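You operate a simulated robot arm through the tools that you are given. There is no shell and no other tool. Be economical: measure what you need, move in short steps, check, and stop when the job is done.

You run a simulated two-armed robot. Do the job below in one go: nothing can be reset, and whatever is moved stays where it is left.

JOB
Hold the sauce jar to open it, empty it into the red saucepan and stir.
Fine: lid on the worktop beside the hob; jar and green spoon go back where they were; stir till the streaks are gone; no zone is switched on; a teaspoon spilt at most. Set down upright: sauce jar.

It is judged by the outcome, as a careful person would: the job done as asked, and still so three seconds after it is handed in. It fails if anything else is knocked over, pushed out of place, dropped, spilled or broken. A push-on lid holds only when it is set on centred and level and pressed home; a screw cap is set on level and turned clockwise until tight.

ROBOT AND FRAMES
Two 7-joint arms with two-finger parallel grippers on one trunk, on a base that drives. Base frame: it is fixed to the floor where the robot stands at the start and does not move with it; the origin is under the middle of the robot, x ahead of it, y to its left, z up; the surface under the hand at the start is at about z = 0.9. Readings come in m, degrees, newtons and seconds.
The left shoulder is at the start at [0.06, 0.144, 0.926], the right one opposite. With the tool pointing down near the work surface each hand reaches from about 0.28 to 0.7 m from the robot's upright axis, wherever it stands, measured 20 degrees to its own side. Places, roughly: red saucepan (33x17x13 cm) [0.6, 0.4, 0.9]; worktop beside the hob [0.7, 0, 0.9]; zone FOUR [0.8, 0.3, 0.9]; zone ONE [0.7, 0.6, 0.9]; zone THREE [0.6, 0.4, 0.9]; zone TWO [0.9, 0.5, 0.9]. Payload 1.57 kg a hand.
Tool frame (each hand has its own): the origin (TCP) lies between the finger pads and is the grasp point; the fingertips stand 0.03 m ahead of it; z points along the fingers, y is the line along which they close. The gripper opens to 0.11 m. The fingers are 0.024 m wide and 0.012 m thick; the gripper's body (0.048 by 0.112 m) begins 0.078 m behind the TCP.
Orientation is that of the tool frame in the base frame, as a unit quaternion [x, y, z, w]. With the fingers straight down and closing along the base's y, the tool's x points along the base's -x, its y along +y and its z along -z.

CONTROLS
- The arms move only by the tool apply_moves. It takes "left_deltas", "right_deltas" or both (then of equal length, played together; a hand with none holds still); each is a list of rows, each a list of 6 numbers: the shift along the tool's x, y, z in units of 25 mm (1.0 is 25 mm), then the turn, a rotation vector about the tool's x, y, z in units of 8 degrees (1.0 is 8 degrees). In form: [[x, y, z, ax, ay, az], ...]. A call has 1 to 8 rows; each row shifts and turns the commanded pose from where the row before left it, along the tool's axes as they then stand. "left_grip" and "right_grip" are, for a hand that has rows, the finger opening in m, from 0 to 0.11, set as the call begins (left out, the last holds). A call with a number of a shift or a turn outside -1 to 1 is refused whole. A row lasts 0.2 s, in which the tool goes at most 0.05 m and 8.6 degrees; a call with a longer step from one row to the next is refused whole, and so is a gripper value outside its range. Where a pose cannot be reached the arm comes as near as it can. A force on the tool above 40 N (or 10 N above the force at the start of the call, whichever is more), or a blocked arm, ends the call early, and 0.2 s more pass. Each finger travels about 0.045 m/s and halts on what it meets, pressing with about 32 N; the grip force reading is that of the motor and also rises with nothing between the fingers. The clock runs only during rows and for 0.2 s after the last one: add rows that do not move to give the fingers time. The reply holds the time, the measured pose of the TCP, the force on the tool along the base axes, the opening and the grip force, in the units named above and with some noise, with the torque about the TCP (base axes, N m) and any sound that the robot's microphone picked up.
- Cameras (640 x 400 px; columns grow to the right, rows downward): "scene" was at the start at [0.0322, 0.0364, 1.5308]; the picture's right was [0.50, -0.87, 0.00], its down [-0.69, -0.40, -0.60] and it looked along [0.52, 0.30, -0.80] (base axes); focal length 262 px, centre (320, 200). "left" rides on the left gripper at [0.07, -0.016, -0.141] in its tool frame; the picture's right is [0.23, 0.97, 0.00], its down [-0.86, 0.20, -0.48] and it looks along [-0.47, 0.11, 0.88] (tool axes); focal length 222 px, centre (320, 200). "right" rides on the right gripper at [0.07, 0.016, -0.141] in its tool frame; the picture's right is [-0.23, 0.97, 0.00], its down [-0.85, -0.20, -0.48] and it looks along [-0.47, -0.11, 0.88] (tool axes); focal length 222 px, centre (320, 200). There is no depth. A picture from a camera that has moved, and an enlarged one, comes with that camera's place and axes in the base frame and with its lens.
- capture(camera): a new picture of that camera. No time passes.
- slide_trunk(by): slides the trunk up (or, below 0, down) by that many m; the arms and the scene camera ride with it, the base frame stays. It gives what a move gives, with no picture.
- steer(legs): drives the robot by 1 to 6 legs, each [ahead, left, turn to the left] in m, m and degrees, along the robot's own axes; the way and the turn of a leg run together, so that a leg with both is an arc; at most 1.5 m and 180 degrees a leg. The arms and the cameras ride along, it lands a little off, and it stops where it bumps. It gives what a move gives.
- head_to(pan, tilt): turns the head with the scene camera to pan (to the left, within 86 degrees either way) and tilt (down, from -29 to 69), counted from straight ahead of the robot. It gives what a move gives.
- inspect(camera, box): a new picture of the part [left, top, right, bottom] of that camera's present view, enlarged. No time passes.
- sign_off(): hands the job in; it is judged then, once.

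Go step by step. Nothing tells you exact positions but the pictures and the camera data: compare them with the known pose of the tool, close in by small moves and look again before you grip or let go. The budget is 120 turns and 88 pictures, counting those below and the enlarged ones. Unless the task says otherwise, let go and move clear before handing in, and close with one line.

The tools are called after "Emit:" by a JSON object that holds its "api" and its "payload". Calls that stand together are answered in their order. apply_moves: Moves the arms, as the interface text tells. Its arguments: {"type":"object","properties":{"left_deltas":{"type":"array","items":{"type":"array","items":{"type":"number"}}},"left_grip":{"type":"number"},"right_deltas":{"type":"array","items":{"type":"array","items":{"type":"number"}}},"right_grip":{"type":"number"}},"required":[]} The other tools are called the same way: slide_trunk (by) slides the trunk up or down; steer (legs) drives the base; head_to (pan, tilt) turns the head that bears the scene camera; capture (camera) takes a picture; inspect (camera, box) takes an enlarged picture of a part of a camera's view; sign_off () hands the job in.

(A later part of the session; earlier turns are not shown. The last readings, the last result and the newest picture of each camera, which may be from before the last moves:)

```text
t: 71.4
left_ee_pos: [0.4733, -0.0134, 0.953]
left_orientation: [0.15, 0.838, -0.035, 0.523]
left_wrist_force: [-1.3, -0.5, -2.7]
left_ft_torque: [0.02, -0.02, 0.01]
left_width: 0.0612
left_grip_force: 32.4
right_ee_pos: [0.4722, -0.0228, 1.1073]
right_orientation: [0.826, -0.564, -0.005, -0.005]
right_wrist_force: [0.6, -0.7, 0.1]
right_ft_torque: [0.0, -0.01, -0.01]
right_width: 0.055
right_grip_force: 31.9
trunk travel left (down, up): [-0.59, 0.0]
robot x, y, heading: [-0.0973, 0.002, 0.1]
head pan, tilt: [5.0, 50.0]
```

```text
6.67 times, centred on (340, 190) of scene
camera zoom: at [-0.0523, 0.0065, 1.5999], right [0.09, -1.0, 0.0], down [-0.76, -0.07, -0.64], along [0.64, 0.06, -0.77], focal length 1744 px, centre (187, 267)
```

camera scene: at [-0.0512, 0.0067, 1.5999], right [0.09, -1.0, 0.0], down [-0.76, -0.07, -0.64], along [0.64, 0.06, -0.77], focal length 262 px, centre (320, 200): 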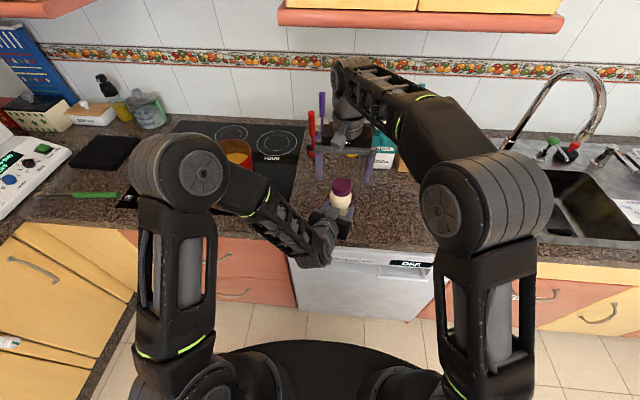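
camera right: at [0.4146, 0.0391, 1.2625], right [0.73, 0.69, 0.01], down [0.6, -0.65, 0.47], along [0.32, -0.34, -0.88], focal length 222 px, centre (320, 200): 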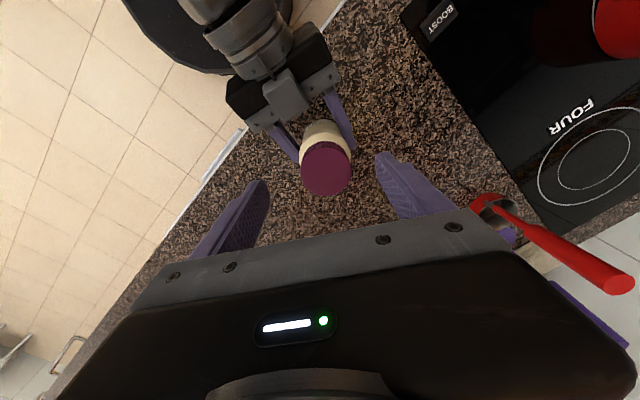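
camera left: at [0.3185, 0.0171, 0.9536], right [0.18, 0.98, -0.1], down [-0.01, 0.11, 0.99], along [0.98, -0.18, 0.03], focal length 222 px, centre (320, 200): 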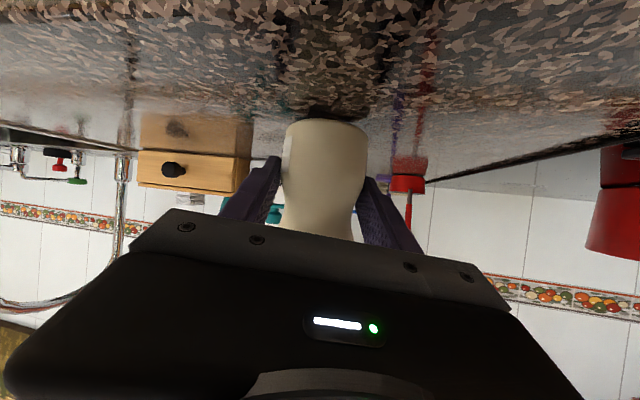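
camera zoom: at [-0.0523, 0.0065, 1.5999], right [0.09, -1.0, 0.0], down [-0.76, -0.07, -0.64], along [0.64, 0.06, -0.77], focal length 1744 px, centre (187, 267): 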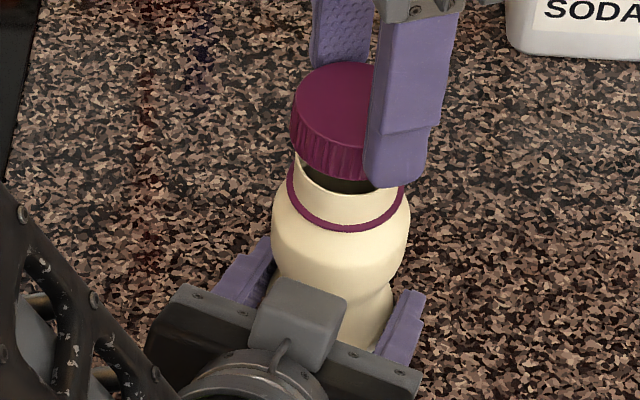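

The lid is free. I'll lift it clear and carry it to the worktop on the right.

Emit:
{"api": "apply_moves", "payload": {"right_deltas": [[0, 0, -0.5, 0, 0, 0], [0, 0, -0.4, 0, 0, 0], [0.99, 0.487, 0, 0, 0, 0], [0.99, 0.487, 0, 0, 0, 0], [0.99, 0.487, 0, 0, 0, 0], [0.99, 0.487, 0, 0, 0, 0], [0, 0, 1, 0, 0, 0], [0, 0, 1, 0, 0, 0]]}}

Emit:
{"api": "capture", "payload": {"camera": "scene"}}

```text
t: 73.2
left_ee_pos: [0.4732, -0.0151, 0.9518]
left_orientation: [0.149, 0.839, -0.033, 0.523]
left_wrist_force: [0.2, 0.1, -1.6]
left_ft_torque: [0.0, 0.03, -0.03]
left_width: 0.061
left_grip_force: 32.1
right_ee_pos: [0.4627, -0.1304, 1.0679]
right_orientation: [0.825, -0.565, -0.006, -0.005]
right_wrist_force: [-0.2, -0.2, 0.5]
right_ft_torque: [-0.02, -0.03, -0.01]
right_width: 0.0545
right_grip_force: 32.1
right hand out of reach, approached as far as the arm can: row 2
trunk travel left (down, up): [-0.59, 0.0]
robot x, y, heading: [-0.093, 0.0001, -0.2]
head pan, tilt: [5.0, 50.0]
```

```text
38 pictures are left
camera scene: at [-0.0518, 0.0059, 1.5999], right [0.09, -1.0, 0.0], down [-0.76, -0.07, -0.64], along [0.64, 0.06, -0.77], focal length 262 px, centre (320, 200)
```

scene: 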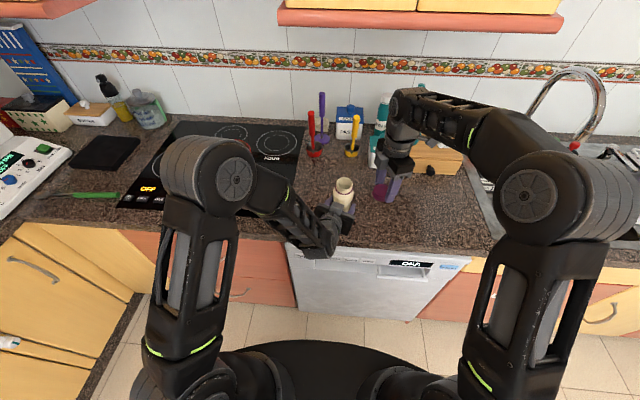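

Emit:
{"api": "apply_moves", "payload": {"right_deltas": [[0, 0, 1, 0, 0, 0], [0, 0, 1, 0, 0, 0], [0, 0, 1, 0, 0, 0], [0, 0, 1, 0, 0, 0], [0, 0, 0.2, 0, 0, 0], [0, 0, 0, 0, 0, 0]]}}

Emit:
{"api": "apply_moves", "payload": {"right_deltas": [[0, 0, 0.15, 0, 0, 0], [0, 0, 0.15, 0, 0, 0], [0, 0, 0, 0, 0, 0]]}}

```text
t: 74.6
left_ee_pos: [0.4732, -0.0141, 0.9521]
left_orientation: [0.15, 0.839, -0.034, 0.523]
left_wrist_force: [-0.3, -0.6, -2.1]
left_ft_torque: [-0.01, 0.0, 0.01]
left_width: 0.0612
left_grip_force: 32.2
right_ee_pos: [0.4605, -0.1298, 0.9623]
right_orientation: [0.826, -0.564, -0.005, -0.005]
right_wrist_force: [-0.5, 1.1, -0.6]
right_ft_torque: [-0.05, 0.01, 0.02]
right_width: 0.0549
right_grip_force: 31.9
trunk travel left (down, up): [-0.59, 0.0]
robot x, y, heading: [-0.0979, 0.0018, 0.3]
head pan, tilt: [5.0, 50.0]
```

```text
t: 75.4
left_ee_pos: [0.473, -0.0145, 0.9537]
left_orientation: [0.15, 0.839, -0.034, 0.523]
left_wrist_force: [-0.5, -0.3, -0.6]
left_ft_torque: [0.0, 0.02, -0.02]
left_width: 0.0614
left_grip_force: 32.1
right_ee_pos: [0.4612, -0.1314, 0.954]
right_orientation: [0.826, -0.564, -0.005, -0.004]
right_wrist_force: [0.8, 0.2, -0.4]
right_ft_torque: [0.0, -0.01, 0.01]
right_width: 0.0549
right_grip_force: 31.7
trunk travel left (down, up): [-0.59, 0.0]
robot x, y, heading: [-0.0961, -0.0036, -0.3]
head pan, tilt: [5.0, 50.0]
```

Emit:
{"api": "apply_moves", "payload": {"right_deltas": [[0, 0, 0.15, 0, 0, 0], [0, 0, 0.15, 0, 0, 0], [0, 0, 0, 0, 0, 0]]}}

Emit:
{"api": "inspect", "payload": {"camera": "scene", "box": [350, 140, 430, 240]}}

```text
t: 76.2
left_ee_pos: [0.4727, -0.0137, 0.9518]
left_orientation: [0.15, 0.839, -0.034, 0.523]
left_wrist_force: [-0.1, 0.3, -0.5]
left_ft_torque: [0.0, 0.02, -0.01]
left_width: 0.0611
left_grip_force: 31.7
right_ee_pos: [0.4607, -0.1308, 0.9466]
right_orientation: [0.825, -0.565, -0.005, -0.005]
right_wrist_force: [-0.2, 0.7, -0.2]
right_ft_torque: [0.0, 0.0, 0.01]
right_width: 0.0551
right_grip_force: 31.7
trunk travel left (down, up): [-0.59, 0.0]
robot x, y, heading: [-0.0988, 0.0004, 0.2]
head pan, tilt: [5.0, 50.0]
```

```text
4.00 times, centred on (390, 190) of scene
camera zoom: at [-0.0522, 0.0063, 1.5999], right [0.09, -1.0, 0.0], down [-0.76, -0.07, -0.64], along [0.64, 0.06, -0.77], focal length 1046 px, centre (40, 240)
```

zoom: 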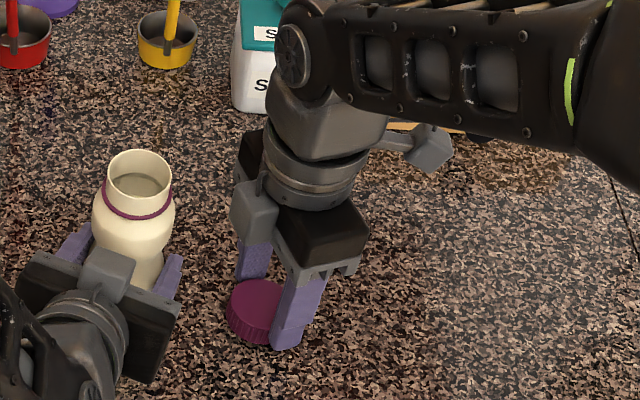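

Emit:
{"api": "apply_moves", "payload": {"right_deltas": [[0, 0, 0.12, 0, 0, 0], [0, 0, 0.12, 0, 0, 0], [0, 0, 0, 0, 0, 0]]}}

```text
t: 77.0
left_ee_pos: [0.474, -0.0134, 0.9523]
left_orientation: [0.15, 0.838, -0.034, 0.523]
left_wrist_force: [0.1, 0.0, -2.0]
left_ft_torque: [0.01, 0.07, 0.01]
left_width: 0.0611
left_grip_force: 32.0
right_ee_pos: [0.4614, -0.1304, 0.9408]
right_orientation: [0.826, -0.563, -0.005, -0.005]
right_wrist_force: [-0.6, 0.2, 0.1]
right_ft_torque: [-0.01, 0.0, -0.01]
right_width: 0.0548
right_grip_force: 32.2
trunk travel left (down, up): [-0.59, 0.0]
robot x, y, heading: [-0.0957, 0.0015, -0.2]
head pan, tilt: [5.0, 50.0]
```

Emit:
{"api": "apply_moves", "payload": {"right_deltas": [[0, 0, 0.1, 0, 0, 0], [0, 0, 0.1, 0, 0, 0], [0, 0, 0, 0, 0, 0]]}}

```text
t: 77.8
left_ee_pos: [0.4717, -0.0142, 0.9542]
left_orientation: [0.15, 0.838, -0.035, 0.524]
left_wrist_force: [0.2, -1.0, -2.2]
left_ft_torque: [-0.01, 0.04, 0.03]
left_width: 0.061
left_grip_force: 32.3
right_ee_pos: [0.4614, -0.13, 0.938]
right_orientation: [0.825, -0.565, -0.003, -0.007]
right_wrist_force: [-0.8, -2.9, 23.8]
right_ft_torque: [-0.58, -0.15, -0.02]
right_width: 0.0551
right_grip_force: 32.3
trunk travel left (down, up): [-0.59, 0.0]
robot x, y, heading: [-0.098, -0.0019, -0.0]
head pan, tilt: [5.0, 50.0]
```

The lid is on the worktop. I'll release and lift away.

Emit:
{"api": "apply_moves", "payload": {"right_deltas": [[0, 0, -0.1, 0, 0, 0], [0, 0, 0, 0, 0, 0], [0, 0, 0, 0, 0, 0], [0, 0, 0, 0, 0, 0], [0, 0, -0.8, 0, 0, 0], [0, 0, -1, 0, 0, 0], [0, 0, -1, 0, 0, 0], [0, 0, -1, 0, 0, 0]], "right_grip": 0.09}}

Emit:
{"api": "apply_moves", "payload": {"right_deltas": [[0.9, 0.5, 0, 0, 0, 1], [0.9, 0.5, 0, 0, 0, 1], [0.8, 0.6, 0, 0, 0, 1], [0, 0, 0, 0, 0, 1], [0, 0, 0, 0, 0, 1], [0, 0, 0, 0, 0, 1], [0, 0, 0, 0, 0, 1], [0, 0, 0, 0, 0, 1]]}}

Emit:
{"api": "head_to", "payload": {"pan": 15, "tilt": 50}}

Emit:
{"api": "capture", "payload": {"camera": "scene"}}

```text
t: 79.6
left_ee_pos: [0.4728, -0.0142, 0.9528]
left_orientation: [0.149, 0.838, -0.034, 0.523]
left_wrist_force: [0.4, -0.3, -2.2]
left_ft_torque: [0.05, 0.02, -0.05]
left_width: 0.0607
left_grip_force: 32.1
right_ee_pos: [0.4609, -0.1305, 1.0339]
right_orientation: [0.825, -0.565, -0.006, -0.004]
right_wrist_force: [-0.1, 0.0, 0.0]
right_ft_torque: [-0.02, -0.01, 0.01]
right_width: 0.09
right_grip_force: 0.0
trunk travel left (down, up): [-0.59, 0.0]
robot x, y, heading: [-0.0976, 0.0022, -0.1]
head pan, tilt: [5.0, 50.0]
```

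```text
t: 81.4
left_ee_pos: [0.4738, -0.0146, 0.9522]
left_orientation: [0.15, 0.838, -0.034, 0.523]
left_wrist_force: [-0.3, 0.9, -1.6]
left_ft_torque: [0.0, 0.01, 0.0]
left_width: 0.0607
left_grip_force: 32.3
right_ee_pos: [0.4379, -0.202, 1.0334]
right_orientation: [-0.4, 0.917, 0.007, 0.001]
right_wrist_force: [-0.1, -0.7, 0.2]
right_ft_torque: [0.02, 0.01, 0.0]
right_width: 0.0898
right_grip_force: 0.1
trunk travel left (down, up): [-0.59, 0.0]
robot x, y, heading: [-0.0964, 0.0024, -0.1]
head pan, tilt: [5.0, 50.0]
```

```text
t: 82.2
left_ee_pos: [0.4732, -0.0141, 0.9533]
left_orientation: [0.149, 0.839, -0.033, 0.523]
left_wrist_force: [-1.1, -0.1, -0.7]
left_ft_torque: [0.01, 0.0, -0.01]
left_width: 0.0608
left_grip_force: 31.7
right_ee_pos: [0.4372, -0.203, 1.0338]
right_orientation: [-0.401, 0.916, 0.008, 0.001]
right_wrist_force: [0.5, -0.4, 0.8]
right_ft_torque: [-0.05, -0.01, 0.03]
right_width: 0.0902
right_grip_force: 0.0
trunk travel left (down, up): [-0.59, 0.0]
robot x, y, heading: [-0.0952, 0.0004, -0.0]
head pan, tilt: [15.0, 50.0]
```

```text
36 pictures are left
camera scene: at [-0.0545, 0.0194, 1.5999], right [0.26, -0.97, 0.0], down [-0.74, -0.2, -0.64], along [0.62, 0.17, -0.77], focal length 262 px, centre (320, 200)
```

scene: 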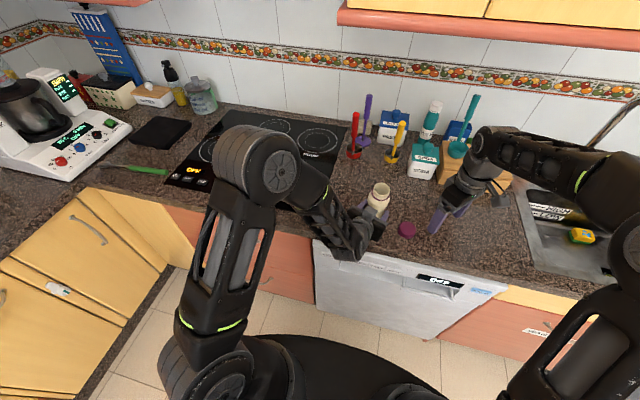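

The lid rests on the worktop and the jar is open. I'll raise the jar, then drive left so the left arm can pour from the pan's left side.

Emit:
{"api": "apply_moves", "payload": {"left_deltas": [[-0.77, 0.087, -0.39, 0, 0, 0], [-0.77, 0.087, -0.39, 0, 0, 0], [-0.77, 0.087, -0.39, 0, 0, 0], [-0.77, 0.087, -0.39, 0, 0, 0], [-0.77, 0.087, -0.39, 0, 0, 0], [-0.77, 0.087, -0.39, 0, 0, 0]], "right_deltas": [[0.8, 0, -0.5, 0, 0, 0], [0.8, 0, -0.5, 0, 0, 0], [0, 0, -0.5, 0, 0, 0], [0, 0, -0.5, 0, 0, 0], [0, 0, 0, 0, 0, 0], [0, 0, 0, 0, 0, 0]]}}

Emit:
{"api": "steer", "payload": {"legs": [[0, 0.18, 0], [0, 0.17, 0]]}}

Emit:
{"api": "head_to", "payload": {"pan": 5, "tilt": 50}}

Emit:
{"api": "capture", "payload": {"camera": "scene"}}

Emit:
{"api": "capture", "payload": {"camera": "left"}}

```text
t: 83.5
left_ee_pos: [0.4729, -0.0136, 1.082]
left_orientation: [0.15, 0.839, -0.034, 0.523]
left_wrist_force: [-0.9, 0.2, -1.1]
left_ft_torque: [0.01, -0.04, 0.0]
left_width: 0.0608
left_grip_force: 32.3
right_ee_pos: [0.4113, -0.2335, 1.0832]
right_orientation: [-0.401, 0.916, 0.007, 0.001]
right_wrist_force: [0.7, -0.5, -0.6]
right_ft_torque: [-0.01, 0.01, 0.02]
right_width: 0.0898
right_grip_force: 0.1
trunk travel left (down, up): [-0.59, 0.0]
robot x, y, heading: [-0.0989, 0.0002, 0.0]
head pan, tilt: [15.0, 50.0]
```

```text
t: 86.1
left_ee_pos: [0.4714, 0.345, 1.083]
left_orientation: [0.147, 0.839, -0.033, 0.523]
left_wrist_force: [0.6, 0.9, -2.3]
left_ft_torque: [-0.02, 0.0, -0.02]
left_width: 0.0607
left_grip_force: 31.9
right_ee_pos: [0.4112, 0.1247, 1.0822]
right_orientation: [-0.403, 0.915, 0.006, 0.001]
right_wrist_force: [0.6, 0.3, -0.2]
right_ft_torque: [-0.05, -0.02, 0.02]
right_width: 0.09
right_grip_force: 0.1
trunk travel left (down, up): [-0.59, 0.0]
robot x, y, heading: [-0.099, 0.3555, 0.2]
head pan, tilt: [15.0, 50.0]
```

```text
t: 86.9
left_ee_pos: [0.4721, 0.3435, 1.0822]
left_orientation: [0.148, 0.839, -0.033, 0.523]
left_wrist_force: [0.1, 0.4, -1.4]
left_ft_torque: [0.03, 0.03, -0.02]
left_width: 0.0606
left_grip_force: 32.3
right_ee_pos: [0.411, 0.1224, 1.0824]
right_orientation: [-0.403, 0.915, 0.006, 0.0]
right_wrist_force: [-0.4, 0.4, -0.5]
right_ft_torque: [0.03, 0.0, 0.02]
right_width: 0.0901
right_grip_force: 0.1
trunk travel left (down, up): [-0.59, 0.0]
robot x, y, heading: [-0.0941, 0.353, 0.3]
head pan, tilt: [5.0, 50.0]
```

```text
35 pictures are left
camera scene: at [-0.0534, 0.3609, 1.5999], right [0.09, -1.0, 0.0], down [-0.76, -0.07, -0.64], along [0.64, 0.06, -0.77], focal length 262 px, centre (320, 200)
```

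scene: 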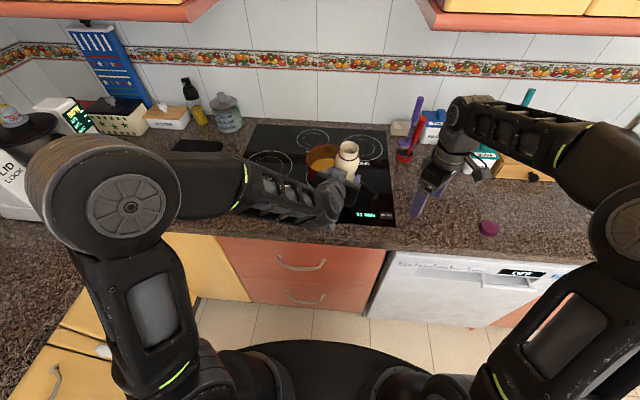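

```text
34 pictures are left
camera left: at [0.3166, 0.3729, 1.0832], right [0.18, 0.98, -0.1], down [-0.01, 0.11, 0.99], along [0.98, -0.18, 0.03], focal length 222 px, centre (320, 200)
```

left: 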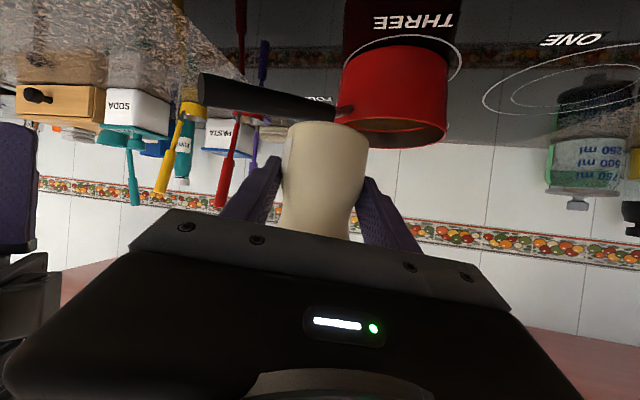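

The pan centre looks to be near [0.635, 0.40] with the rim at z≈0.99. I'll carry the open jar upright to the pan's left side at [0.635, 0.49, 1.095].

Emit:
{"api": "apply_moves", "payload": {"left_deltas": [[-0.239, 0.935, 0.517, 0, 0, 0], [-0.239, 0.935, 0.517, 0, 0, 0], [-0.239, 0.935, 0.517, 0, 0, 0], [-0.239, 0.935, 0.517, 0, 0, 0], [-0.239, 0.935, 0.517, 0, 0, 0], [-0.239, 0.935, 0.517, 0, 0, 0], [-0.239, 0.935, 0.517, 0, 0, 0], [-0.239, 0.935, 0.517, 0, 0, 0]]}}

Emit:
{"api": "capture", "payload": {"camera": "scene"}}

```text
t: 88.7
left_ee_pos: [0.6343, 0.4898, 1.0955]
left_orientation: [0.148, 0.84, -0.033, 0.521]
left_wrist_force: [0.2, 0.4, -1.2]
left_ft_torque: [0.0, -0.01, -0.01]
left_width: 0.0607
left_grip_force: 32.1
right_ee_pos: [0.4115, 0.1244, 1.0824]
right_orientation: [-0.403, 0.915, 0.008, 0.0]
right_wrist_force: [-0.2, 0.2, 0.3]
right_ft_torque: [0.0, 0.01, -0.03]
right_width: 0.0897
right_grip_force: 0.1
trunk travel left (down, up): [-0.59, 0.0]
robot x, y, heading: [-0.099, 0.3548, 0.6]
head pan, tilt: [5.0, 50.0]
```

```text
33 pictures are left
camera scene: at [-0.0527, 0.3618, 1.5999], right [0.09, -1.0, 0.0], down [-0.76, -0.07, -0.64], along [0.64, 0.06, -0.77], focal length 262 px, centre (320, 200)
```

scene: 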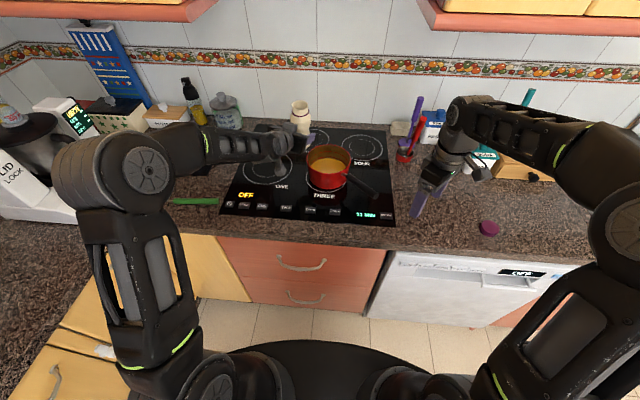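

The view is clear: the pan centre is [0.625, 0.394], and the jar mouth will swing over it as I tip toward -y. I'll start tipping.

Emit:
{"api": "apply_moves", "payload": {"left_deltas": [[0, 0, 0, -0.413, 0.283, 0.866], [0, 0, 0, -0.413, 0.283, 0.866], [0, 0, 0, -0.413, 0.283, 0.866], [0, 0, 0, -0.413, 0.283, 0.866], [0, 0, 0, -0.413, 0.283, 0.866]]}}

Emit:
{"api": "inspect", "payload": {"camera": "scene", "box": [250, 80, 410, 220]}}

```text
t: 89.9
left_ee_pos: [0.633, 0.4884, 1.0986]
left_orientation: [0.317, 0.799, 0.257, 0.441]
left_wrist_force: [0.7, -0.7, -0.3]
left_ft_torque: [0.01, -0.01, -0.04]
left_width: 0.0606
left_grip_force: 32.2
right_ee_pos: [0.4111, 0.1233, 1.0818]
right_orientation: [-0.404, 0.915, 0.008, 0.002]
right_wrist_force: [0.2, -0.5, 0.4]
right_ft_torque: [0.0, 0.06, 0.02]
right_width: 0.09
right_grip_force: 0.1
trunk travel left (down, up): [-0.59, 0.0]
robot x, y, heading: [-0.0985, 0.3556, 0.3]
head pan, tilt: [5.0, 50.0]
```

```text
2.86 times, centred on (330, 150) of scene
camera zoom: at [-0.0533, 0.3601, 1.6], right [0.09, -1.0, 0.0], down [-0.76, -0.07, -0.64], along [0.64, 0.06, -0.77], focal length 748 px, centre (291, 343)
```

zoom: 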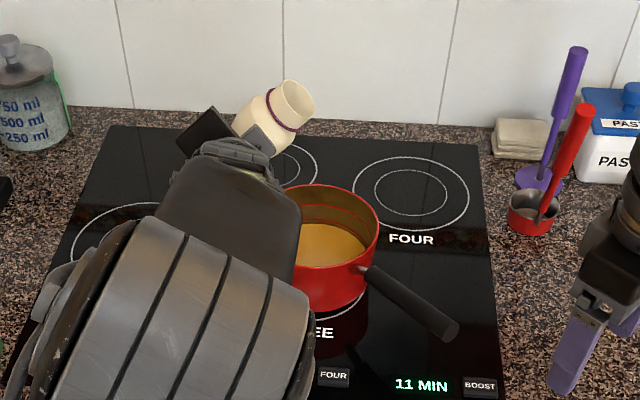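

Emit:
{"api": "apply_moves", "payload": {"left_deltas": [[0, 0, 0, -0.413, 0.283, 0.866], [0, 0, 0, -0.413, 0.283, 0.866], [0, 0, 0, -0.413, 0.283, 0.866], [0, 0, 0, 0, 0, 0]]}}

Emit:
{"api": "inspect", "payload": {"camera": "scene", "box": [270, 80, 390, 200]}}

```text
t: 90.9
left_ee_pos: [0.6346, 0.4915, 1.0979]
left_orientation: [0.402, 0.728, 0.418, 0.365]
left_wrist_force: [0.6, -0.5, -1.9]
left_ft_torque: [0.03, 0.01, 0.03]
left_width: 0.0606
left_grip_force: 32.7
right_ee_pos: [0.411, 0.1249, 1.083]
right_orientation: [-0.404, 0.915, 0.007, 0.001]
right_wrist_force: [0.1, 0.5, -0.6]
right_ft_torque: [-0.01, -0.01, 0.0]
right_width: 0.0897
right_grip_force: 0.0
trunk travel left (down, up): [-0.59, 0.0]
robot x, y, heading: [-0.0999, 0.3575, 0.3]
head pan, tilt: [5.0, 50.0]
```

```text
3.33 times, centred on (330, 140) of scene
camera zoom: at [-0.0534, 0.3617, 1.5999], right [0.09, -1.0, 0.0], down [-0.76, -0.07, -0.64], along [0.64, 0.06, -0.77], focal length 872 px, centre (287, 400)
```

zoom: 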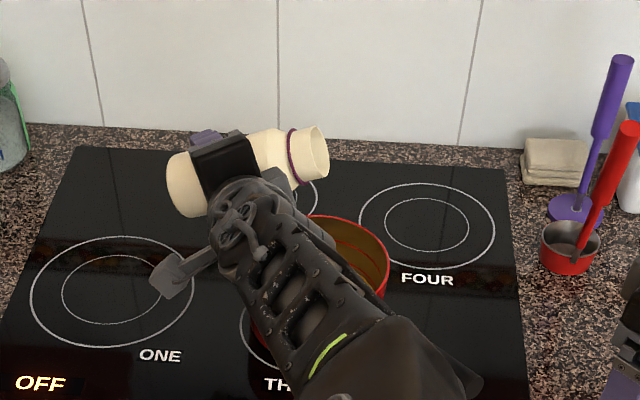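

The mouth is above the pan. I'll tip further, with pauses.

Emit:
{"api": "apply_moves", "payload": {"left_deltas": [[0, 0, 0, -0.413, 0.283, 0.866], [0, 0, 0, 0, 0, 0], [0, 0, 0, -0.413, 0.283, 0.866], [0, 0, 0, 0, 0, 0], [0, 0, 0, -0.413, 0.283, 0.866], [0, 0, 0, 0, 0, 0], [0, 0, 0, -0.413, 0.283, 0.866], [0, 0, 0, 0, 0, 0]]}}

Emit:
{"api": "inspect", "payload": {"camera": "scene", "box": [270, 80, 390, 200]}}

```text
t: 92.7
left_ee_pos: [0.6335, 0.4897, 1.0988]
left_orientation: [0.486, 0.585, 0.603, 0.24]
left_wrist_force: [0.1, -0.3, -1.8]
left_ft_torque: [0.04, 0.0, -0.01]
left_width: 0.0607
left_grip_force: 32.3
right_ee_pos: [0.4118, 0.1246, 1.0837]
right_orientation: [-0.404, 0.915, 0.007, 0.001]
right_wrist_force: [-0.7, -0.2, 1.5]
right_ft_torque: [-0.05, 0.01, 0.01]
right_width: 0.0901
right_grip_force: 0.0
trunk travel left (down, up): [-0.59, 0.0]
robot x, y, heading: [-0.0972, 0.3521, 0.4]
head pan, tilt: [5.0, 50.0]
```

```text
3.33 times, centred on (330, 140) of scene
camera zoom: at [-0.0536, 0.3615, 1.5999], right [0.09, -1.0, 0.0], down [-0.76, -0.07, -0.64], along [0.64, 0.06, -0.77], focal length 872 px, centre (287, 400)
```

zoom: 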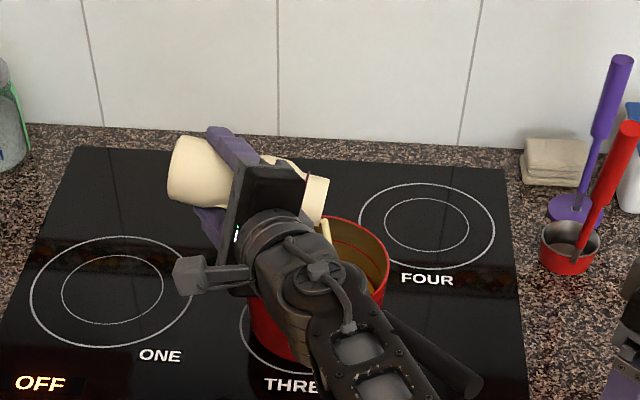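

Sauce is streaming into the pan. I'll continue tipping slowly.

Emit:
{"api": "apply_moves", "payload": {"left_deltas": [[0, 0, 0, 0, 0, 0], [0, 0, 0, 0, 0, 0], [0, 0, 0, -0.413, 0.283, 0.866], [0, 0, 0, 0, 0, 0], [0, 0, 0, -0.413, 0.283, 0.866], [0, 0, 0, 0, 0, 0], [0, 0, 0, -0.413, 0.283, 0.866], [0, 0, 0, 0, 0, 0]]}}

Emit:
{"api": "inspect", "payload": {"camera": "scene", "box": [270, 80, 390, 200]}}

```text
t: 94.5
left_ee_pos: [0.6337, 0.4886, 1.0969]
left_orientation: [0.525, 0.448, 0.712, 0.132]
left_wrist_force: [-0.9, -0.9, -1.3]
left_ft_torque: [0.03, 0.01, -0.01]
left_width: 0.061
left_grip_force: 32.2
right_ee_pos: [0.4118, 0.1235, 1.0826]
right_orientation: [-0.404, 0.915, 0.007, 0.0]
right_wrist_force: [-0.5, -0.1, -0.4]
right_ft_torque: [0.0, -0.02, 0.02]
right_width: 0.09
right_grip_force: 0.1
trunk travel left (down, up): [-0.59, 0.0]
robot x, y, heading: [-0.0975, 0.3532, 0.4]
head pan, tilt: [5.0, 50.0]
```

```text
3.33 times, centred on (330, 140) of scene
camera zoom: at [-0.0536, 0.3611, 1.5999], right [0.09, -1.0, 0.0], down [-0.76, -0.07, -0.64], along [0.64, 0.06, -0.77], focal length 872 px, centre (287, 400)
```

zoom: 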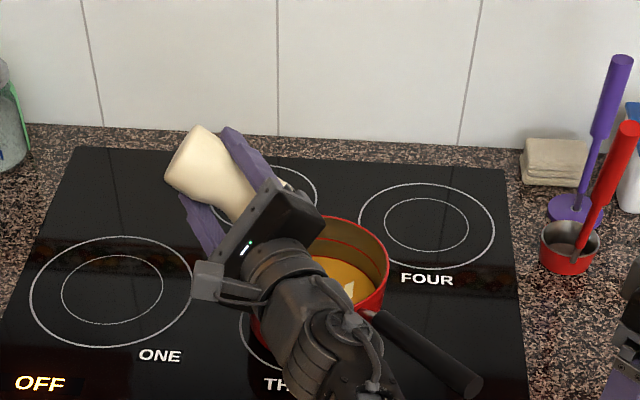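

Emit:
{"api": "apply_moves", "payload": {"left_deltas": [[0.4, 0.5, 0.03, 0, 0, 0], [0, 0, 0, -0.413, 0.283, 0.866], [0, 0, 0, 0, 0, 0], [0, 0, 0, -0.413, 0.283, 0.866], [0, 0, 0, 0, 0, 0], [0, 0, 0, 0, 0, 0], [0, 0, 0, 0, 0, 0], [0, 0, 0, 0, 0, 0]]}}

Emit:
{"api": "apply_moves", "payload": {"left_deltas": [[0, 0, 0, -0.413, 0.283, 0.866], [0, 0, 0, 0, 0, 0], [0, 0, 0, 0, 0, 0], [0, 0, 0, 0, 0, 0], [0, 0, 0, 0, 0, 0], [0, 0, 0, 0, 0, 0], [0, 0, 0, 0, 0, 0], [0, 0, 0, 0, 0, 0]]}}

Emit:
{"api": "inspect", "payload": {"camera": "scene", "box": [270, 80, 390, 200]}}

```text
t: 96.3
left_ee_pos: [0.6344, 0.4896, 1.1131]
left_orientation: [0.538, 0.345, 0.767, 0.058]
left_wrist_force: [0.3, 0.3, -1.9]
left_ft_torque: [0.05, 0.01, -0.01]
left_width: 0.0606
left_grip_force: 31.9
right_ee_pos: [0.4116, 0.1237, 1.0827]
right_orientation: [-0.403, 0.915, 0.007, 0.001]
right_wrist_force: [0.5, 0.0, 0.5]
right_ft_torque: [0.0, 0.0, 0.01]
right_width: 0.09
right_grip_force: 0.2
trunk travel left (down, up): [-0.59, 0.0]
robot x, y, heading: [-0.0991, 0.354, 0.1]
head pan, tilt: [5.0, 50.0]
```

```text
t: 98.1
left_ee_pos: [0.6342, 0.4895, 1.1115]
left_orientation: [0.541, 0.29, 0.789, 0.021]
left_wrist_force: [-0.2, 0.1, -0.7]
left_ft_torque: [0.01, -0.01, -0.01]
left_width: 0.0607
left_grip_force: 32.4
right_ee_pos: [0.4101, 0.1239, 1.0822]
right_orientation: [-0.404, 0.915, 0.007, 0.0]
right_wrist_force: [0.6, 0.0, 0.2]
right_ft_torque: [-0.02, 0.03, -0.01]
right_width: 0.09
right_grip_force: 0.0
trunk travel left (down, up): [-0.59, 0.0]
robot x, y, heading: [-0.1021, 0.3539, 0.3]
head pan, tilt: [5.0, 50.0]
```

```text
3.33 times, centred on (330, 140) of scene
camera zoom: at [-0.0533, 0.3611, 1.5999], right [0.09, -1.0, 0.0], down [-0.76, -0.07, -0.64], along [0.64, 0.06, -0.77], focal length 872 px, centre (287, 400)
```

zoom: 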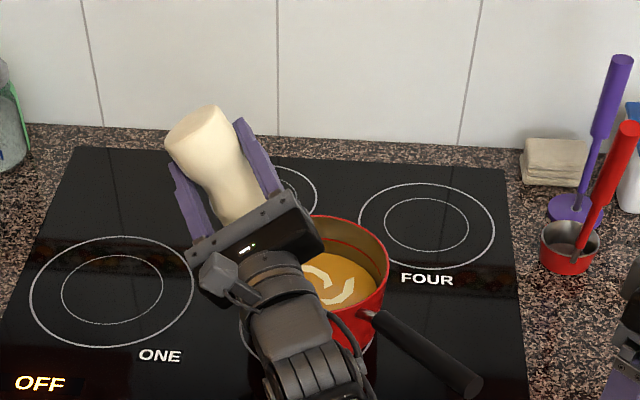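

There are pale streaks in the pan. I'll shift the mouth inward, tip nearly upside down and let it drain.

Emit:
{"api": "apply_moves", "payload": {"left_deltas": [[0.125, 0.69, -0.16, 0, 0, 0], [0.125, 0.69, -0.16, 0, 0, 0], [0, 0, 0, -0.413, 0.283, 0.866], [0, 0, 0, -0.413, 0.283, 0.866], [0, 0, 0, 0, 0, 0], [0, 0, 0, 0, 0, 0], [0, 0, 0, 0, 0, 0], [0, 0, 0, 0, 0, 0]]}}

Emit:
{"api": "apply_moves", "payload": {"left_deltas": [[0, 0, 0, 0, 0, 0], [0, 0, 0, 0, 0, 0], [0, 0, 0, 0, 0, 0], [0, 0, 0, 0, 0, 0], [0, 0, 0, 0, 0, 0], [0, 0, 0, 0, 0, 0], [0, 0, 0, 0, 0, 0], [0, 0, 0, 0, 0, 0]]}}

Emit:
{"api": "inspect", "payload": {"camera": "scene", "box": [270, 80, 390, 200]}}

```text
t: 99.9
left_ee_pos: [0.6349, 0.459, 1.1333]
left_orientation: [0.538, 0.179, 0.822, -0.055]
left_wrist_force: [-0.5, -0.4, -1.4]
left_ft_torque: [0.0, 0.02, 0.0]
left_width: 0.0606
left_grip_force: 32.1
right_ee_pos: [0.4118, 0.1236, 1.0814]
right_orientation: [-0.403, 0.915, 0.008, 0.001]
right_wrist_force: [0.3, -0.2, 0.2]
right_ft_torque: [0.04, 0.01, 0.03]
right_width: 0.0901
right_grip_force: 0.1
trunk travel left (down, up): [-0.59, 0.0]
robot x, y, heading: [-0.0959, 0.3547, 0.3]
head pan, tilt: [5.0, 50.0]
```

```text
t: 101.7
left_ee_pos: [0.6346, 0.4601, 1.1321]
left_orientation: [0.539, 0.178, 0.822, -0.054]
left_wrist_force: [0.3, 0.3, -1.4]
left_ft_torque: [0.02, 0.02, -0.01]
left_width: 0.0606
left_grip_force: 32.2
right_ee_pos: [0.4112, 0.1244, 1.0836]
right_orientation: [-0.403, 0.915, 0.007, 0.0]
right_wrist_force: [-0.4, -0.1, 0.5]
right_ft_torque: [-0.02, 0.04, -0.04]
right_width: 0.0901
right_grip_force: 0.1
trunk travel left (down, up): [-0.59, 0.0]
robot x, y, heading: [-0.1007, 0.3553, 0.3]
head pan, tilt: [5.0, 50.0]
```

```text
3.33 times, centred on (330, 140) of scene
camera zoom: at [-0.0533, 0.3611, 1.5999], right [0.09, -1.0, 0.0], down [-0.76, -0.07, -0.64], along [0.64, 0.06, -0.77], focal length 872 px, centre (287, 400)
```

zoom: 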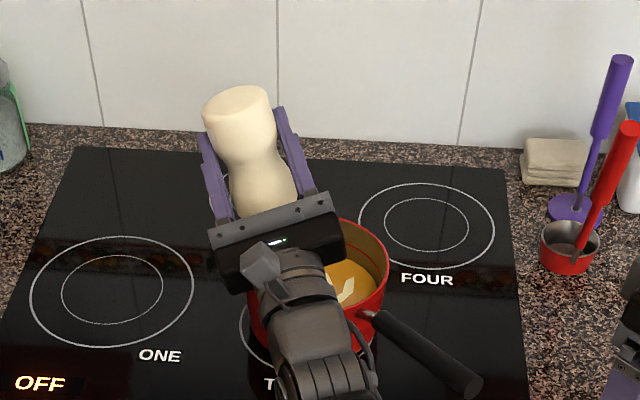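

It's drained. I'll tip the jar back upright over the pan.

Emit:
{"api": "apply_moves", "payload": {"left_deltas": [[0, 0, 0, 0.413, -0.283, -0.866], [0, 0, 0, 0.413, -0.283, -0.866], [0, 0, 0, 0.413, -0.283, -0.866], [0, 0, 0, 0.413, -0.283, -0.866], [0, 0, 0, 0.413, -0.283, -0.866], [0, 0, 0, 0.413, -0.283, -0.866], [0, 0, 0, 0.413, -0.283, -0.866], [0, 0, 0, 0.413, -0.283, -0.866]]}}

Emit:
{"api": "apply_moves", "payload": {"left_deltas": [[0, 0, 0, 0.413, -0.283, -0.866], [0, 0, 0, 0.413, -0.283, -0.866], [0, 0, 0, 0.413, -0.283, -0.866], [0, 0, 0, 0.413, -0.283, -0.866], [0, 0, 0, 0.413, -0.283, -0.866], [0, 0, 0, 0.413, -0.283, -0.866], [0, 0, 0, 0.413, -0.283, -0.866], [0, 0, 0, 0.413, -0.283, -0.866]]}}

Emit:
{"api": "apply_moves", "payload": {"left_deltas": [[0, 0, 0, 0.413, -0.283, -0.866], [0, 0, 0, 0.413, -0.283, -0.866], [0, 0, 0, 0.413, -0.283, -0.866], [0, 0, 0, 0.413, -0.283, -0.866]]}}

Emit:
{"api": "capture", "payload": {"camera": "scene"}}

```text
t: 103.5
left_ee_pos: [0.6334, 0.4594, 1.1327]
left_orientation: [0.484, 0.587, 0.602, 0.24]
left_wrist_force: [-0.1, 0.5, -1.9]
left_ft_torque: [0.02, 0.01, 0.0]
left_width: 0.0608
left_grip_force: 32.2
right_ee_pos: [0.4111, 0.1236, 1.082]
right_orientation: [-0.404, 0.915, 0.007, 0.001]
right_wrist_force: [0.5, -0.5, 0.3]
right_ft_torque: [-0.02, 0.0, 0.0]
right_width: 0.0901
right_grip_force: 0.1
trunk travel left (down, up): [-0.59, 0.0]
robot x, y, heading: [-0.0977, 0.3548, -0.0]
head pan, tilt: [5.0, 50.0]
```

```text
t: 105.3
left_ee_pos: [0.634, 0.4604, 1.1322]
left_orientation: [0.285, 0.816, 0.199, 0.462]
left_wrist_force: [-0.4, -0.3, -1.7]
left_ft_torque: [0.04, 0.03, 0.02]
left_width: 0.0606
left_grip_force: 32.2
right_ee_pos: [0.4108, 0.1251, 1.0833]
right_orientation: [-0.404, 0.915, 0.008, 0.002]
right_wrist_force: [0.1, -0.4, -0.3]
right_ft_torque: [-0.02, 0.01, 0.02]
right_width: 0.0898
right_grip_force: 0.0
trunk travel left (down, up): [-0.59, 0.0]
robot x, y, heading: [-0.0992, 0.3544, 0.5]
head pan, tilt: [5.0, 50.0]
```

```text
t: 106.3
left_ee_pos: [0.6342, 0.461, 1.1326]
left_orientation: [0.148, 0.839, -0.034, 0.522]
left_wrist_force: [-1.4, -0.3, -1.8]
left_ft_torque: [-0.01, 0.01, 0.03]
left_width: 0.0603
left_grip_force: 31.5
right_ee_pos: [0.4113, 0.1232, 1.0827]
right_orientation: [-0.403, 0.915, 0.007, 0.001]
right_wrist_force: [0.4, 0.4, -0.4]
right_ft_torque: [-0.03, 0.02, -0.01]
right_width: 0.09
right_grip_force: 0.1
trunk travel left (down, up): [-0.59, 0.0]
robot x, y, heading: [-0.099, 0.3554, 0.2]
head pan, tilt: [5.0, 50.0]
```

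```text
26 pictures are left
camera scene: at [-0.0532, 0.3619, 1.5999], right [0.09, -1.0, 0.0], down [-0.76, -0.07, -0.64], along [0.64, 0.06, -0.77], focal length 262 px, centre (320, 200)
```

scene: 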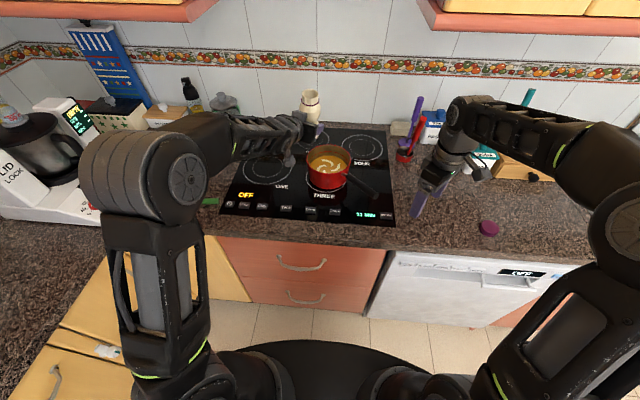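

I'll bring the jar back over the front of the hob and drive back to the right.

Emit:
{"api": "apply_moves", "payload": {"left_deltas": [[0.38, -0.81, -0.486, 0, 0, 0], [0.38, -0.81, -0.486, 0, 0, 0], [0.38, -0.81, -0.486, 0, 0, 0], [0.38, -0.81, -0.486, 0, 0, 0], [0.38, -0.81, -0.486, 0, 0, 0], [0.38, -0.81, -0.486, 0, 0, 0], [0.38, -0.81, -0.486, 0, 0, 0], [0.38, -0.81, -0.486, 0, 0, 0]]}}

Emit:
{"api": "steer", "payload": {"legs": [[0, -0.15, 0], [0, -0.15, 0]]}}

```text
t: 108.1
left_ee_pos: [0.4708, 0.342, 1.0945]
left_orientation: [0.149, 0.839, -0.033, 0.523]
left_wrist_force: [-0.7, -0.7, -0.9]
left_ft_torque: [0.01, 0.0, 0.01]
left_width: 0.0607
left_grip_force: 32.7
right_ee_pos: [0.4108, 0.1234, 1.0819]
right_orientation: [-0.404, 0.915, 0.007, 0.001]
right_wrist_force: [0.4, -0.5, -0.7]
right_ft_torque: [0.01, -0.01, 0.0]
right_width: 0.0902
right_grip_force: 0.0
trunk travel left (down, up): [-0.59, 0.0]
robot x, y, heading: [-0.1018, 0.3546, 0.2]
head pan, tilt: [5.0, 50.0]
```

```text
t: 110.4
left_ee_pos: [0.4722, 0.0347, 1.0947]
left_orientation: [0.149, 0.839, -0.033, 0.523]
left_wrist_force: [0.1, -0.6, -1.5]
left_ft_torque: [-0.01, -0.04, 0.03]
left_width: 0.0606
left_grip_force: 32.0
right_ee_pos: [0.4131, -0.1843, 1.0818]
right_orientation: [-0.402, 0.915, 0.008, 0.002]
right_wrist_force: [0.0, -0.4, -0.3]
right_ft_torque: [0.01, -0.01, 0.0]
right_width: 0.0902
right_grip_force: 0.1
trunk travel left (down, up): [-0.59, 0.0]
robot x, y, heading: [-0.0969, 0.0506, 0.5]
head pan, tilt: [5.0, 50.0]
```

Emit:
{"api": "apply_moves", "payload": {"left_deltas": [[0.663, 0.126, 0.762, 0, 0, 0], [0.663, 0.126, 0.762, 0, 0, 0], [0.663, 0.126, 0.762, 0, 0, 0], [0.663, 0.126, 0.762, 0, 0, 0], [0.663, 0.126, 0.762, 0, 0, 0], [0.663, 0.126, 0.762, 0, 0, 0], [0, 0, 0, 0, 0, 0]]}}

Emit:
{"api": "inspect", "payload": {"camera": "scene", "box": [270, 120, 390, 220]}}

Emit:
{"api": "capture", "payload": {"camera": "left"}}

```text
t: 112.0
left_ee_pos: [0.537, 0.0498, 0.9542]
left_orientation: [0.148, 0.838, -0.033, 0.523]
left_wrist_force: [-0.8, 0.5, -1.5]
left_ft_torque: [0.02, 0.0, 0.0]
left_width: 0.0606
left_grip_force: 32.3
right_ee_pos: [0.4115, -0.1818, 1.0829]
right_orientation: [-0.403, 0.915, 0.007, 0.0]
right_wrist_force: [0.4, -0.3, -0.3]
right_ft_torque: [0.04, -0.01, 0.02]
right_width: 0.0899
right_grip_force: 0.1
trunk travel left (down, up): [-0.59, 0.0]
robot x, y, heading: [-0.0981, 0.0524, 0.2]
head pan, tilt: [5.0, 50.0]
```

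```text
4.00 times, centred on (330, 170) of scene
camera zoom: at [-0.0525, 0.0551, 1.6], right [0.09, -1.0, 0.0], down [-0.76, -0.07, -0.64], along [0.64, 0.06, -0.77], focal length 1046 px, centre (280, 320)
```

zoom: 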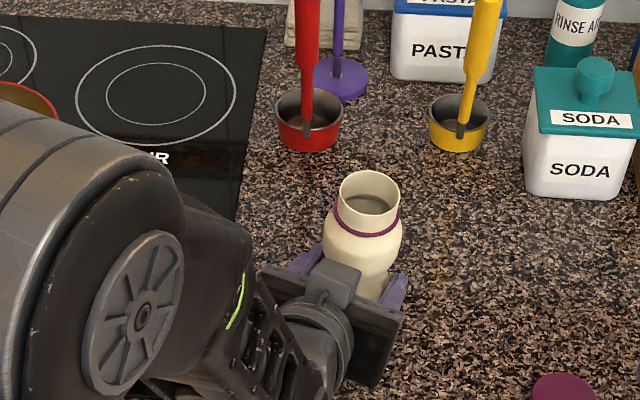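

```text
24 pictures are left
camera left: at [0.3815, 0.0796, 0.9554], right [0.18, 0.98, -0.1], down [-0.01, 0.11, 0.99], along [0.98, -0.18, 0.03], focal length 222 px, centre (320, 200)
```

left: 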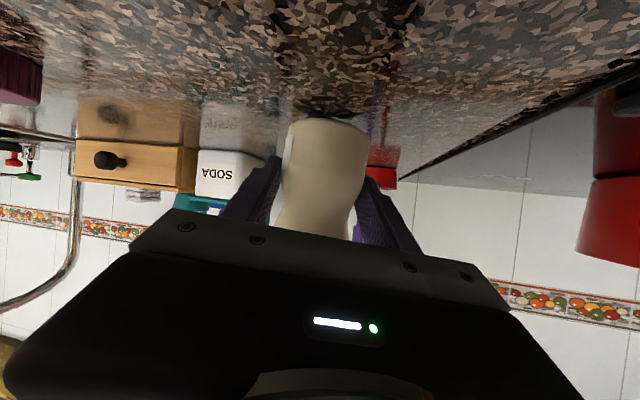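

Emit:
{"api": "apply_moves", "payload": {"left_deltas": [[0.09, -0.01, 0.045, 0, 0, 0], [0.09, -0.01, 0.045, 0, 0, 0], [0, 0, 0, 0, 0, 0]]}}

```text
t: 112.8
left_ee_pos: [0.5373, 0.0513, 0.9501]
left_orientation: [0.149, 0.839, -0.034, 0.522]
left_wrist_force: [-0.1, 0.8, -0.6]
left_ft_torque: [0.03, 0.02, 0.0]
left_width: 0.0607
left_grip_force: 32.3
right_ee_pos: [0.4122, -0.181, 1.0832]
right_orientation: [-0.402, 0.916, 0.007, 0.001]
right_wrist_force: [0.9, -0.4, -0.3]
right_ft_torque: [-0.01, 0.01, -0.03]
right_width: 0.0899
right_grip_force: 0.0
trunk travel left (down, up): [-0.59, 0.0]
robot x, y, heading: [-0.0968, 0.0463, 0.4]
head pan, tilt: [5.0, 50.0]
```

Emit:
{"api": "apply_moves", "payload": {"left_deltas": [[0.09, -0.01, 0.045, 0, 0, 0], [0.09, -0.01, 0.045, 0, 0, 0], [0, 0, 0, 0, 0, 0]]}}

```text
t: 113.6
left_ee_pos: [0.5377, 0.0507, 0.9491]
left_orientation: [0.147, 0.837, -0.033, 0.526]
left_wrist_force: [-0.1, 0.9, 15.3]
left_ft_torque: [-0.32, 0.19, -0.01]
left_width: 0.0605
left_grip_force: 32.2
right_ee_pos: [0.411, -0.1842, 1.0837]
right_orientation: [-0.403, 0.915, 0.007, 0.002]
right_wrist_force: [0.4, -0.9, 0.1]
right_ft_torque: [0.0, 0.0, -0.02]
right_width: 0.0899
right_grip_force: 0.0
trunk travel left (down, up): [-0.59, 0.0]
robot x, y, heading: [-0.0997, 0.0483, 0.1]
head pan, tilt: [5.0, 50.0]
```

It's touching down. I'll open the left hand and back out horizontally.

Emit:
{"api": "apply_moves", "payload": {"left_deltas": [[0, 0, 0, 0, 0, 0], [0, 0, 0, 0, 0, 0], [0, 0, 0, 0, 0, 0], [0, 0, 0, 0, 0, 0], [0.39, -0.05, -0.78, 0, 0, 0], [0.39, -0.05, -0.78, 0, 0, 0], [0.39, -0.05, -0.78, 0, 0, 0], [0.39, -0.05, -0.78, 0, 0, 0]], "left_grip": 0.11}}

Emit:
{"api": "inspect", "payload": {"camera": "scene", "box": [270, 110, 430, 240]}}

```text
t: 115.4
left_ee_pos: [0.4502, 0.0722, 0.9463]
left_orientation: [0.147, 0.839, -0.032, 0.523]
left_wrist_force: [-0.4, -0.6, 0.7]
left_ft_torque: [-0.03, 0.02, 0.01]
left_width: 0.11
left_grip_force: 0.1
right_ee_pos: [0.413, -0.1822, 1.0826]
right_orientation: [-0.402, 0.916, 0.007, 0.0]
right_wrist_force: [0.2, -0.8, -0.2]
right_ft_torque: [0.05, 0.0, 0.0]
right_width: 0.0901
right_grip_force: 0.0
trunk travel left (down, up): [-0.59, 0.0]
robot x, y, heading: [-0.0977, 0.0486, 0.4]
head pan, tilt: [5.0, 50.0]
```

```text
3.08 times, centred on (350, 175) of scene
camera zoom: at [-0.0525, 0.0552, 1.5999], right [0.09, -1.0, 0.0], down [-0.76, -0.07, -0.64], along [0.64, 0.06, -0.77], focal length 805 px, centre (228, 277)
```

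zoom: 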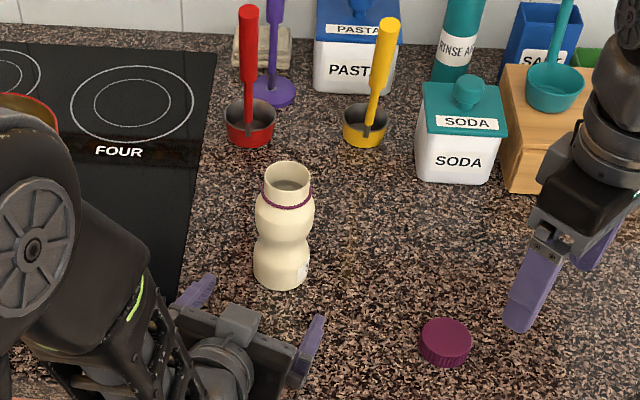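

The jar is back upright in its place with the lid to its right. Next is the spoon: I'll raise and re-orient the left hand pointing down, then drive left.

Emit:
{"api": "apply_moves", "payload": {"left_deltas": [[-0.8, 0, -0.45, 0, 0, 0], [-0.8, 0, -0.45, 0, 0, 0], [-0.8, 0, -0.45, 0, 0, 0], [-0.8, 0, -0.45, 0, 0, 0], [-0.8, 0, -0.45, 0, 0, 0], [-0.8, 0, -0.45, 0, 0, 0]]}}

Emit:
{"api": "apply_moves", "payload": {"left_deltas": [[0, 0, 0, 0, 1, 0], [0, 0, 0, 0, 1, 0], [0, 0, 0, 0, 1, 0], [0, 0, 0, 0, 1, 0], [0, 0, 0, 0, 1, 0], [0, 0, 0, 0, 1, 0], [0, 0, 0, 0, 1, 0], [0, 0, 0, 0, 0.9, 0]]}}

Emit:
{"api": "steer", "payload": {"legs": [[0, 0.25, 0], [0, 0.25, 0]]}}

Emit:
{"api": "head_to", "payload": {"pan": 35, "tilt": 55}}

Emit:
{"api": "capture", "payload": {"camera": "scene"}}

Emit:
{"api": "capture", "payload": {"camera": "left"}}

```text
t: 116.8
left_ee_pos: [0.4439, 0.0602, 1.0833]
left_orientation: [0.15, 0.838, -0.034, 0.523]
left_wrist_force: [0.3, -0.3, 0.0]
left_ft_torque: [-0.02, -0.01, 0.01]
left_width: 0.11
left_grip_force: 0.0
right_ee_pos: [0.4116, -0.1826, 1.0835]
right_orientation: [-0.403, 0.915, 0.007, 0.001]
right_wrist_force: [-0.4, 0.0, -0.2]
right_ft_torque: [0.03, 0.0, -0.02]
right_width: 0.09
right_grip_force: 0.0
trunk travel left (down, up): [-0.59, 0.0]
robot x, y, heading: [-0.0949, 0.0474, 0.5]
head pan, tilt: [5.0, 50.0]
```

```text
t: 118.6
left_ee_pos: [0.4441, 0.0606, 1.0822]
left_orientation: [0.143, 0.988, 0.049, 0.005]
left_wrist_force: [0.2, -0.4, 0.1]
left_ft_torque: [-0.01, 0.03, 0.0]
left_width: 0.1099
left_grip_force: 0.0
right_ee_pos: [0.4129, -0.1836, 1.0827]
right_orientation: [-0.403, 0.915, 0.007, 0.001]
right_wrist_force: [-0.1, 0.9, 0.4]
right_ft_torque: [0.02, -0.02, 0.0]
right_width: 0.0902
right_grip_force: 0.2
trunk travel left (down, up): [-0.59, 0.0]
robot x, y, heading: [-0.0977, 0.0474, 0.2]
head pan, tilt: [5.0, 50.0]
```

```text
t: 121.9
left_ee_pos: [0.4432, 0.5567, 1.0836]
left_orientation: [0.145, 0.988, 0.05, 0.006]
left_wrist_force: [-0.1, 0.7, -0.1]
left_ft_torque: [-0.03, 0.0, -0.01]
left_width: 0.1098
left_grip_force: 0.1
right_ee_pos: [0.4104, 0.3147, 1.0827]
right_orientation: [-0.402, 0.916, 0.006, 0.001]
right_wrist_force: [0.3, -0.5, 0.2]
right_ft_torque: [0.0, -0.01, -0.02]
right_width: 0.0899
right_grip_force: 0.0
trunk travel left (down, up): [-0.59, 0.0]
robot x, y, heading: [-0.098, 0.5487, 0.1]
head pan, tilt: [5.0, 50.0]
```

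```text
t: 122.8
left_ee_pos: [0.443, 0.5567, 1.0826]
left_orientation: [0.144, 0.988, 0.05, 0.005]
left_wrist_force: [-0.8, -0.4, -0.4]
left_ft_torque: [0.0, 0.0, 0.01]
left_width: 0.1103
left_grip_force: 0.0
right_ee_pos: [0.411, 0.3158, 1.0823]
right_orientation: [-0.402, 0.916, 0.006, 0.001]
right_wrist_force: [0.2, -0.1, -0.3]
right_ft_torque: [0.01, 0.01, -0.02]
right_width: 0.09
right_grip_force: 0.1
trunk travel left (down, up): [-0.59, 0.0]
robot x, y, heading: [-0.0956, 0.5478, -0.1]
head pan, tilt: [35.0, 55.0]
```

```text
22 pictures are left
camera scene: at [-0.0705, 0.5884, 1.5934], right [0.57, -0.82, 0.0], down [-0.67, -0.47, -0.57], along [0.47, 0.33, -0.82], focal length 262 px, centre (320, 200)
```

scene: 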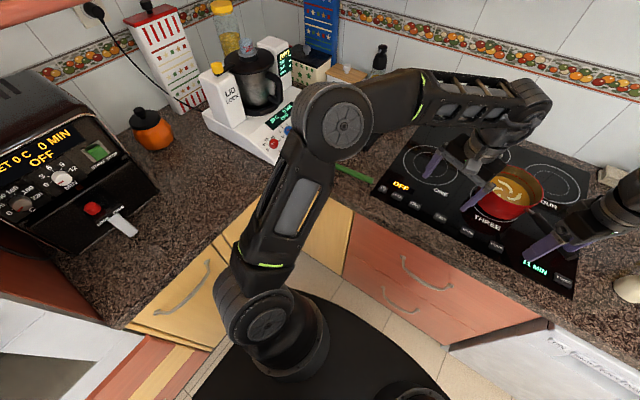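

```text
21 pictures are left
camera left: at [0.3678, 0.5484, 1.222], right [0.06, 0.99, 0.1], down [0.86, -0.1, 0.49], along [0.5, 0.05, -0.86], focal length 222 px, centre (320, 200)
```

left: 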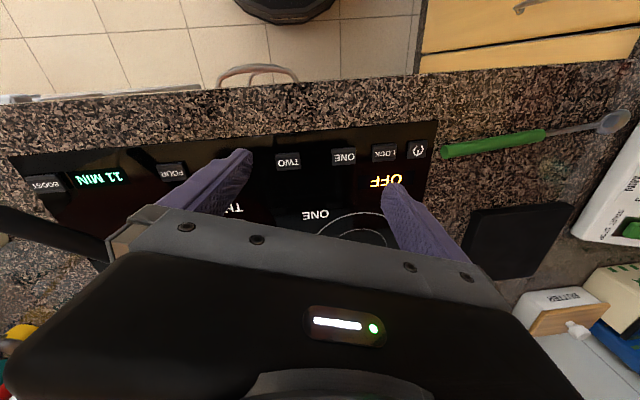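

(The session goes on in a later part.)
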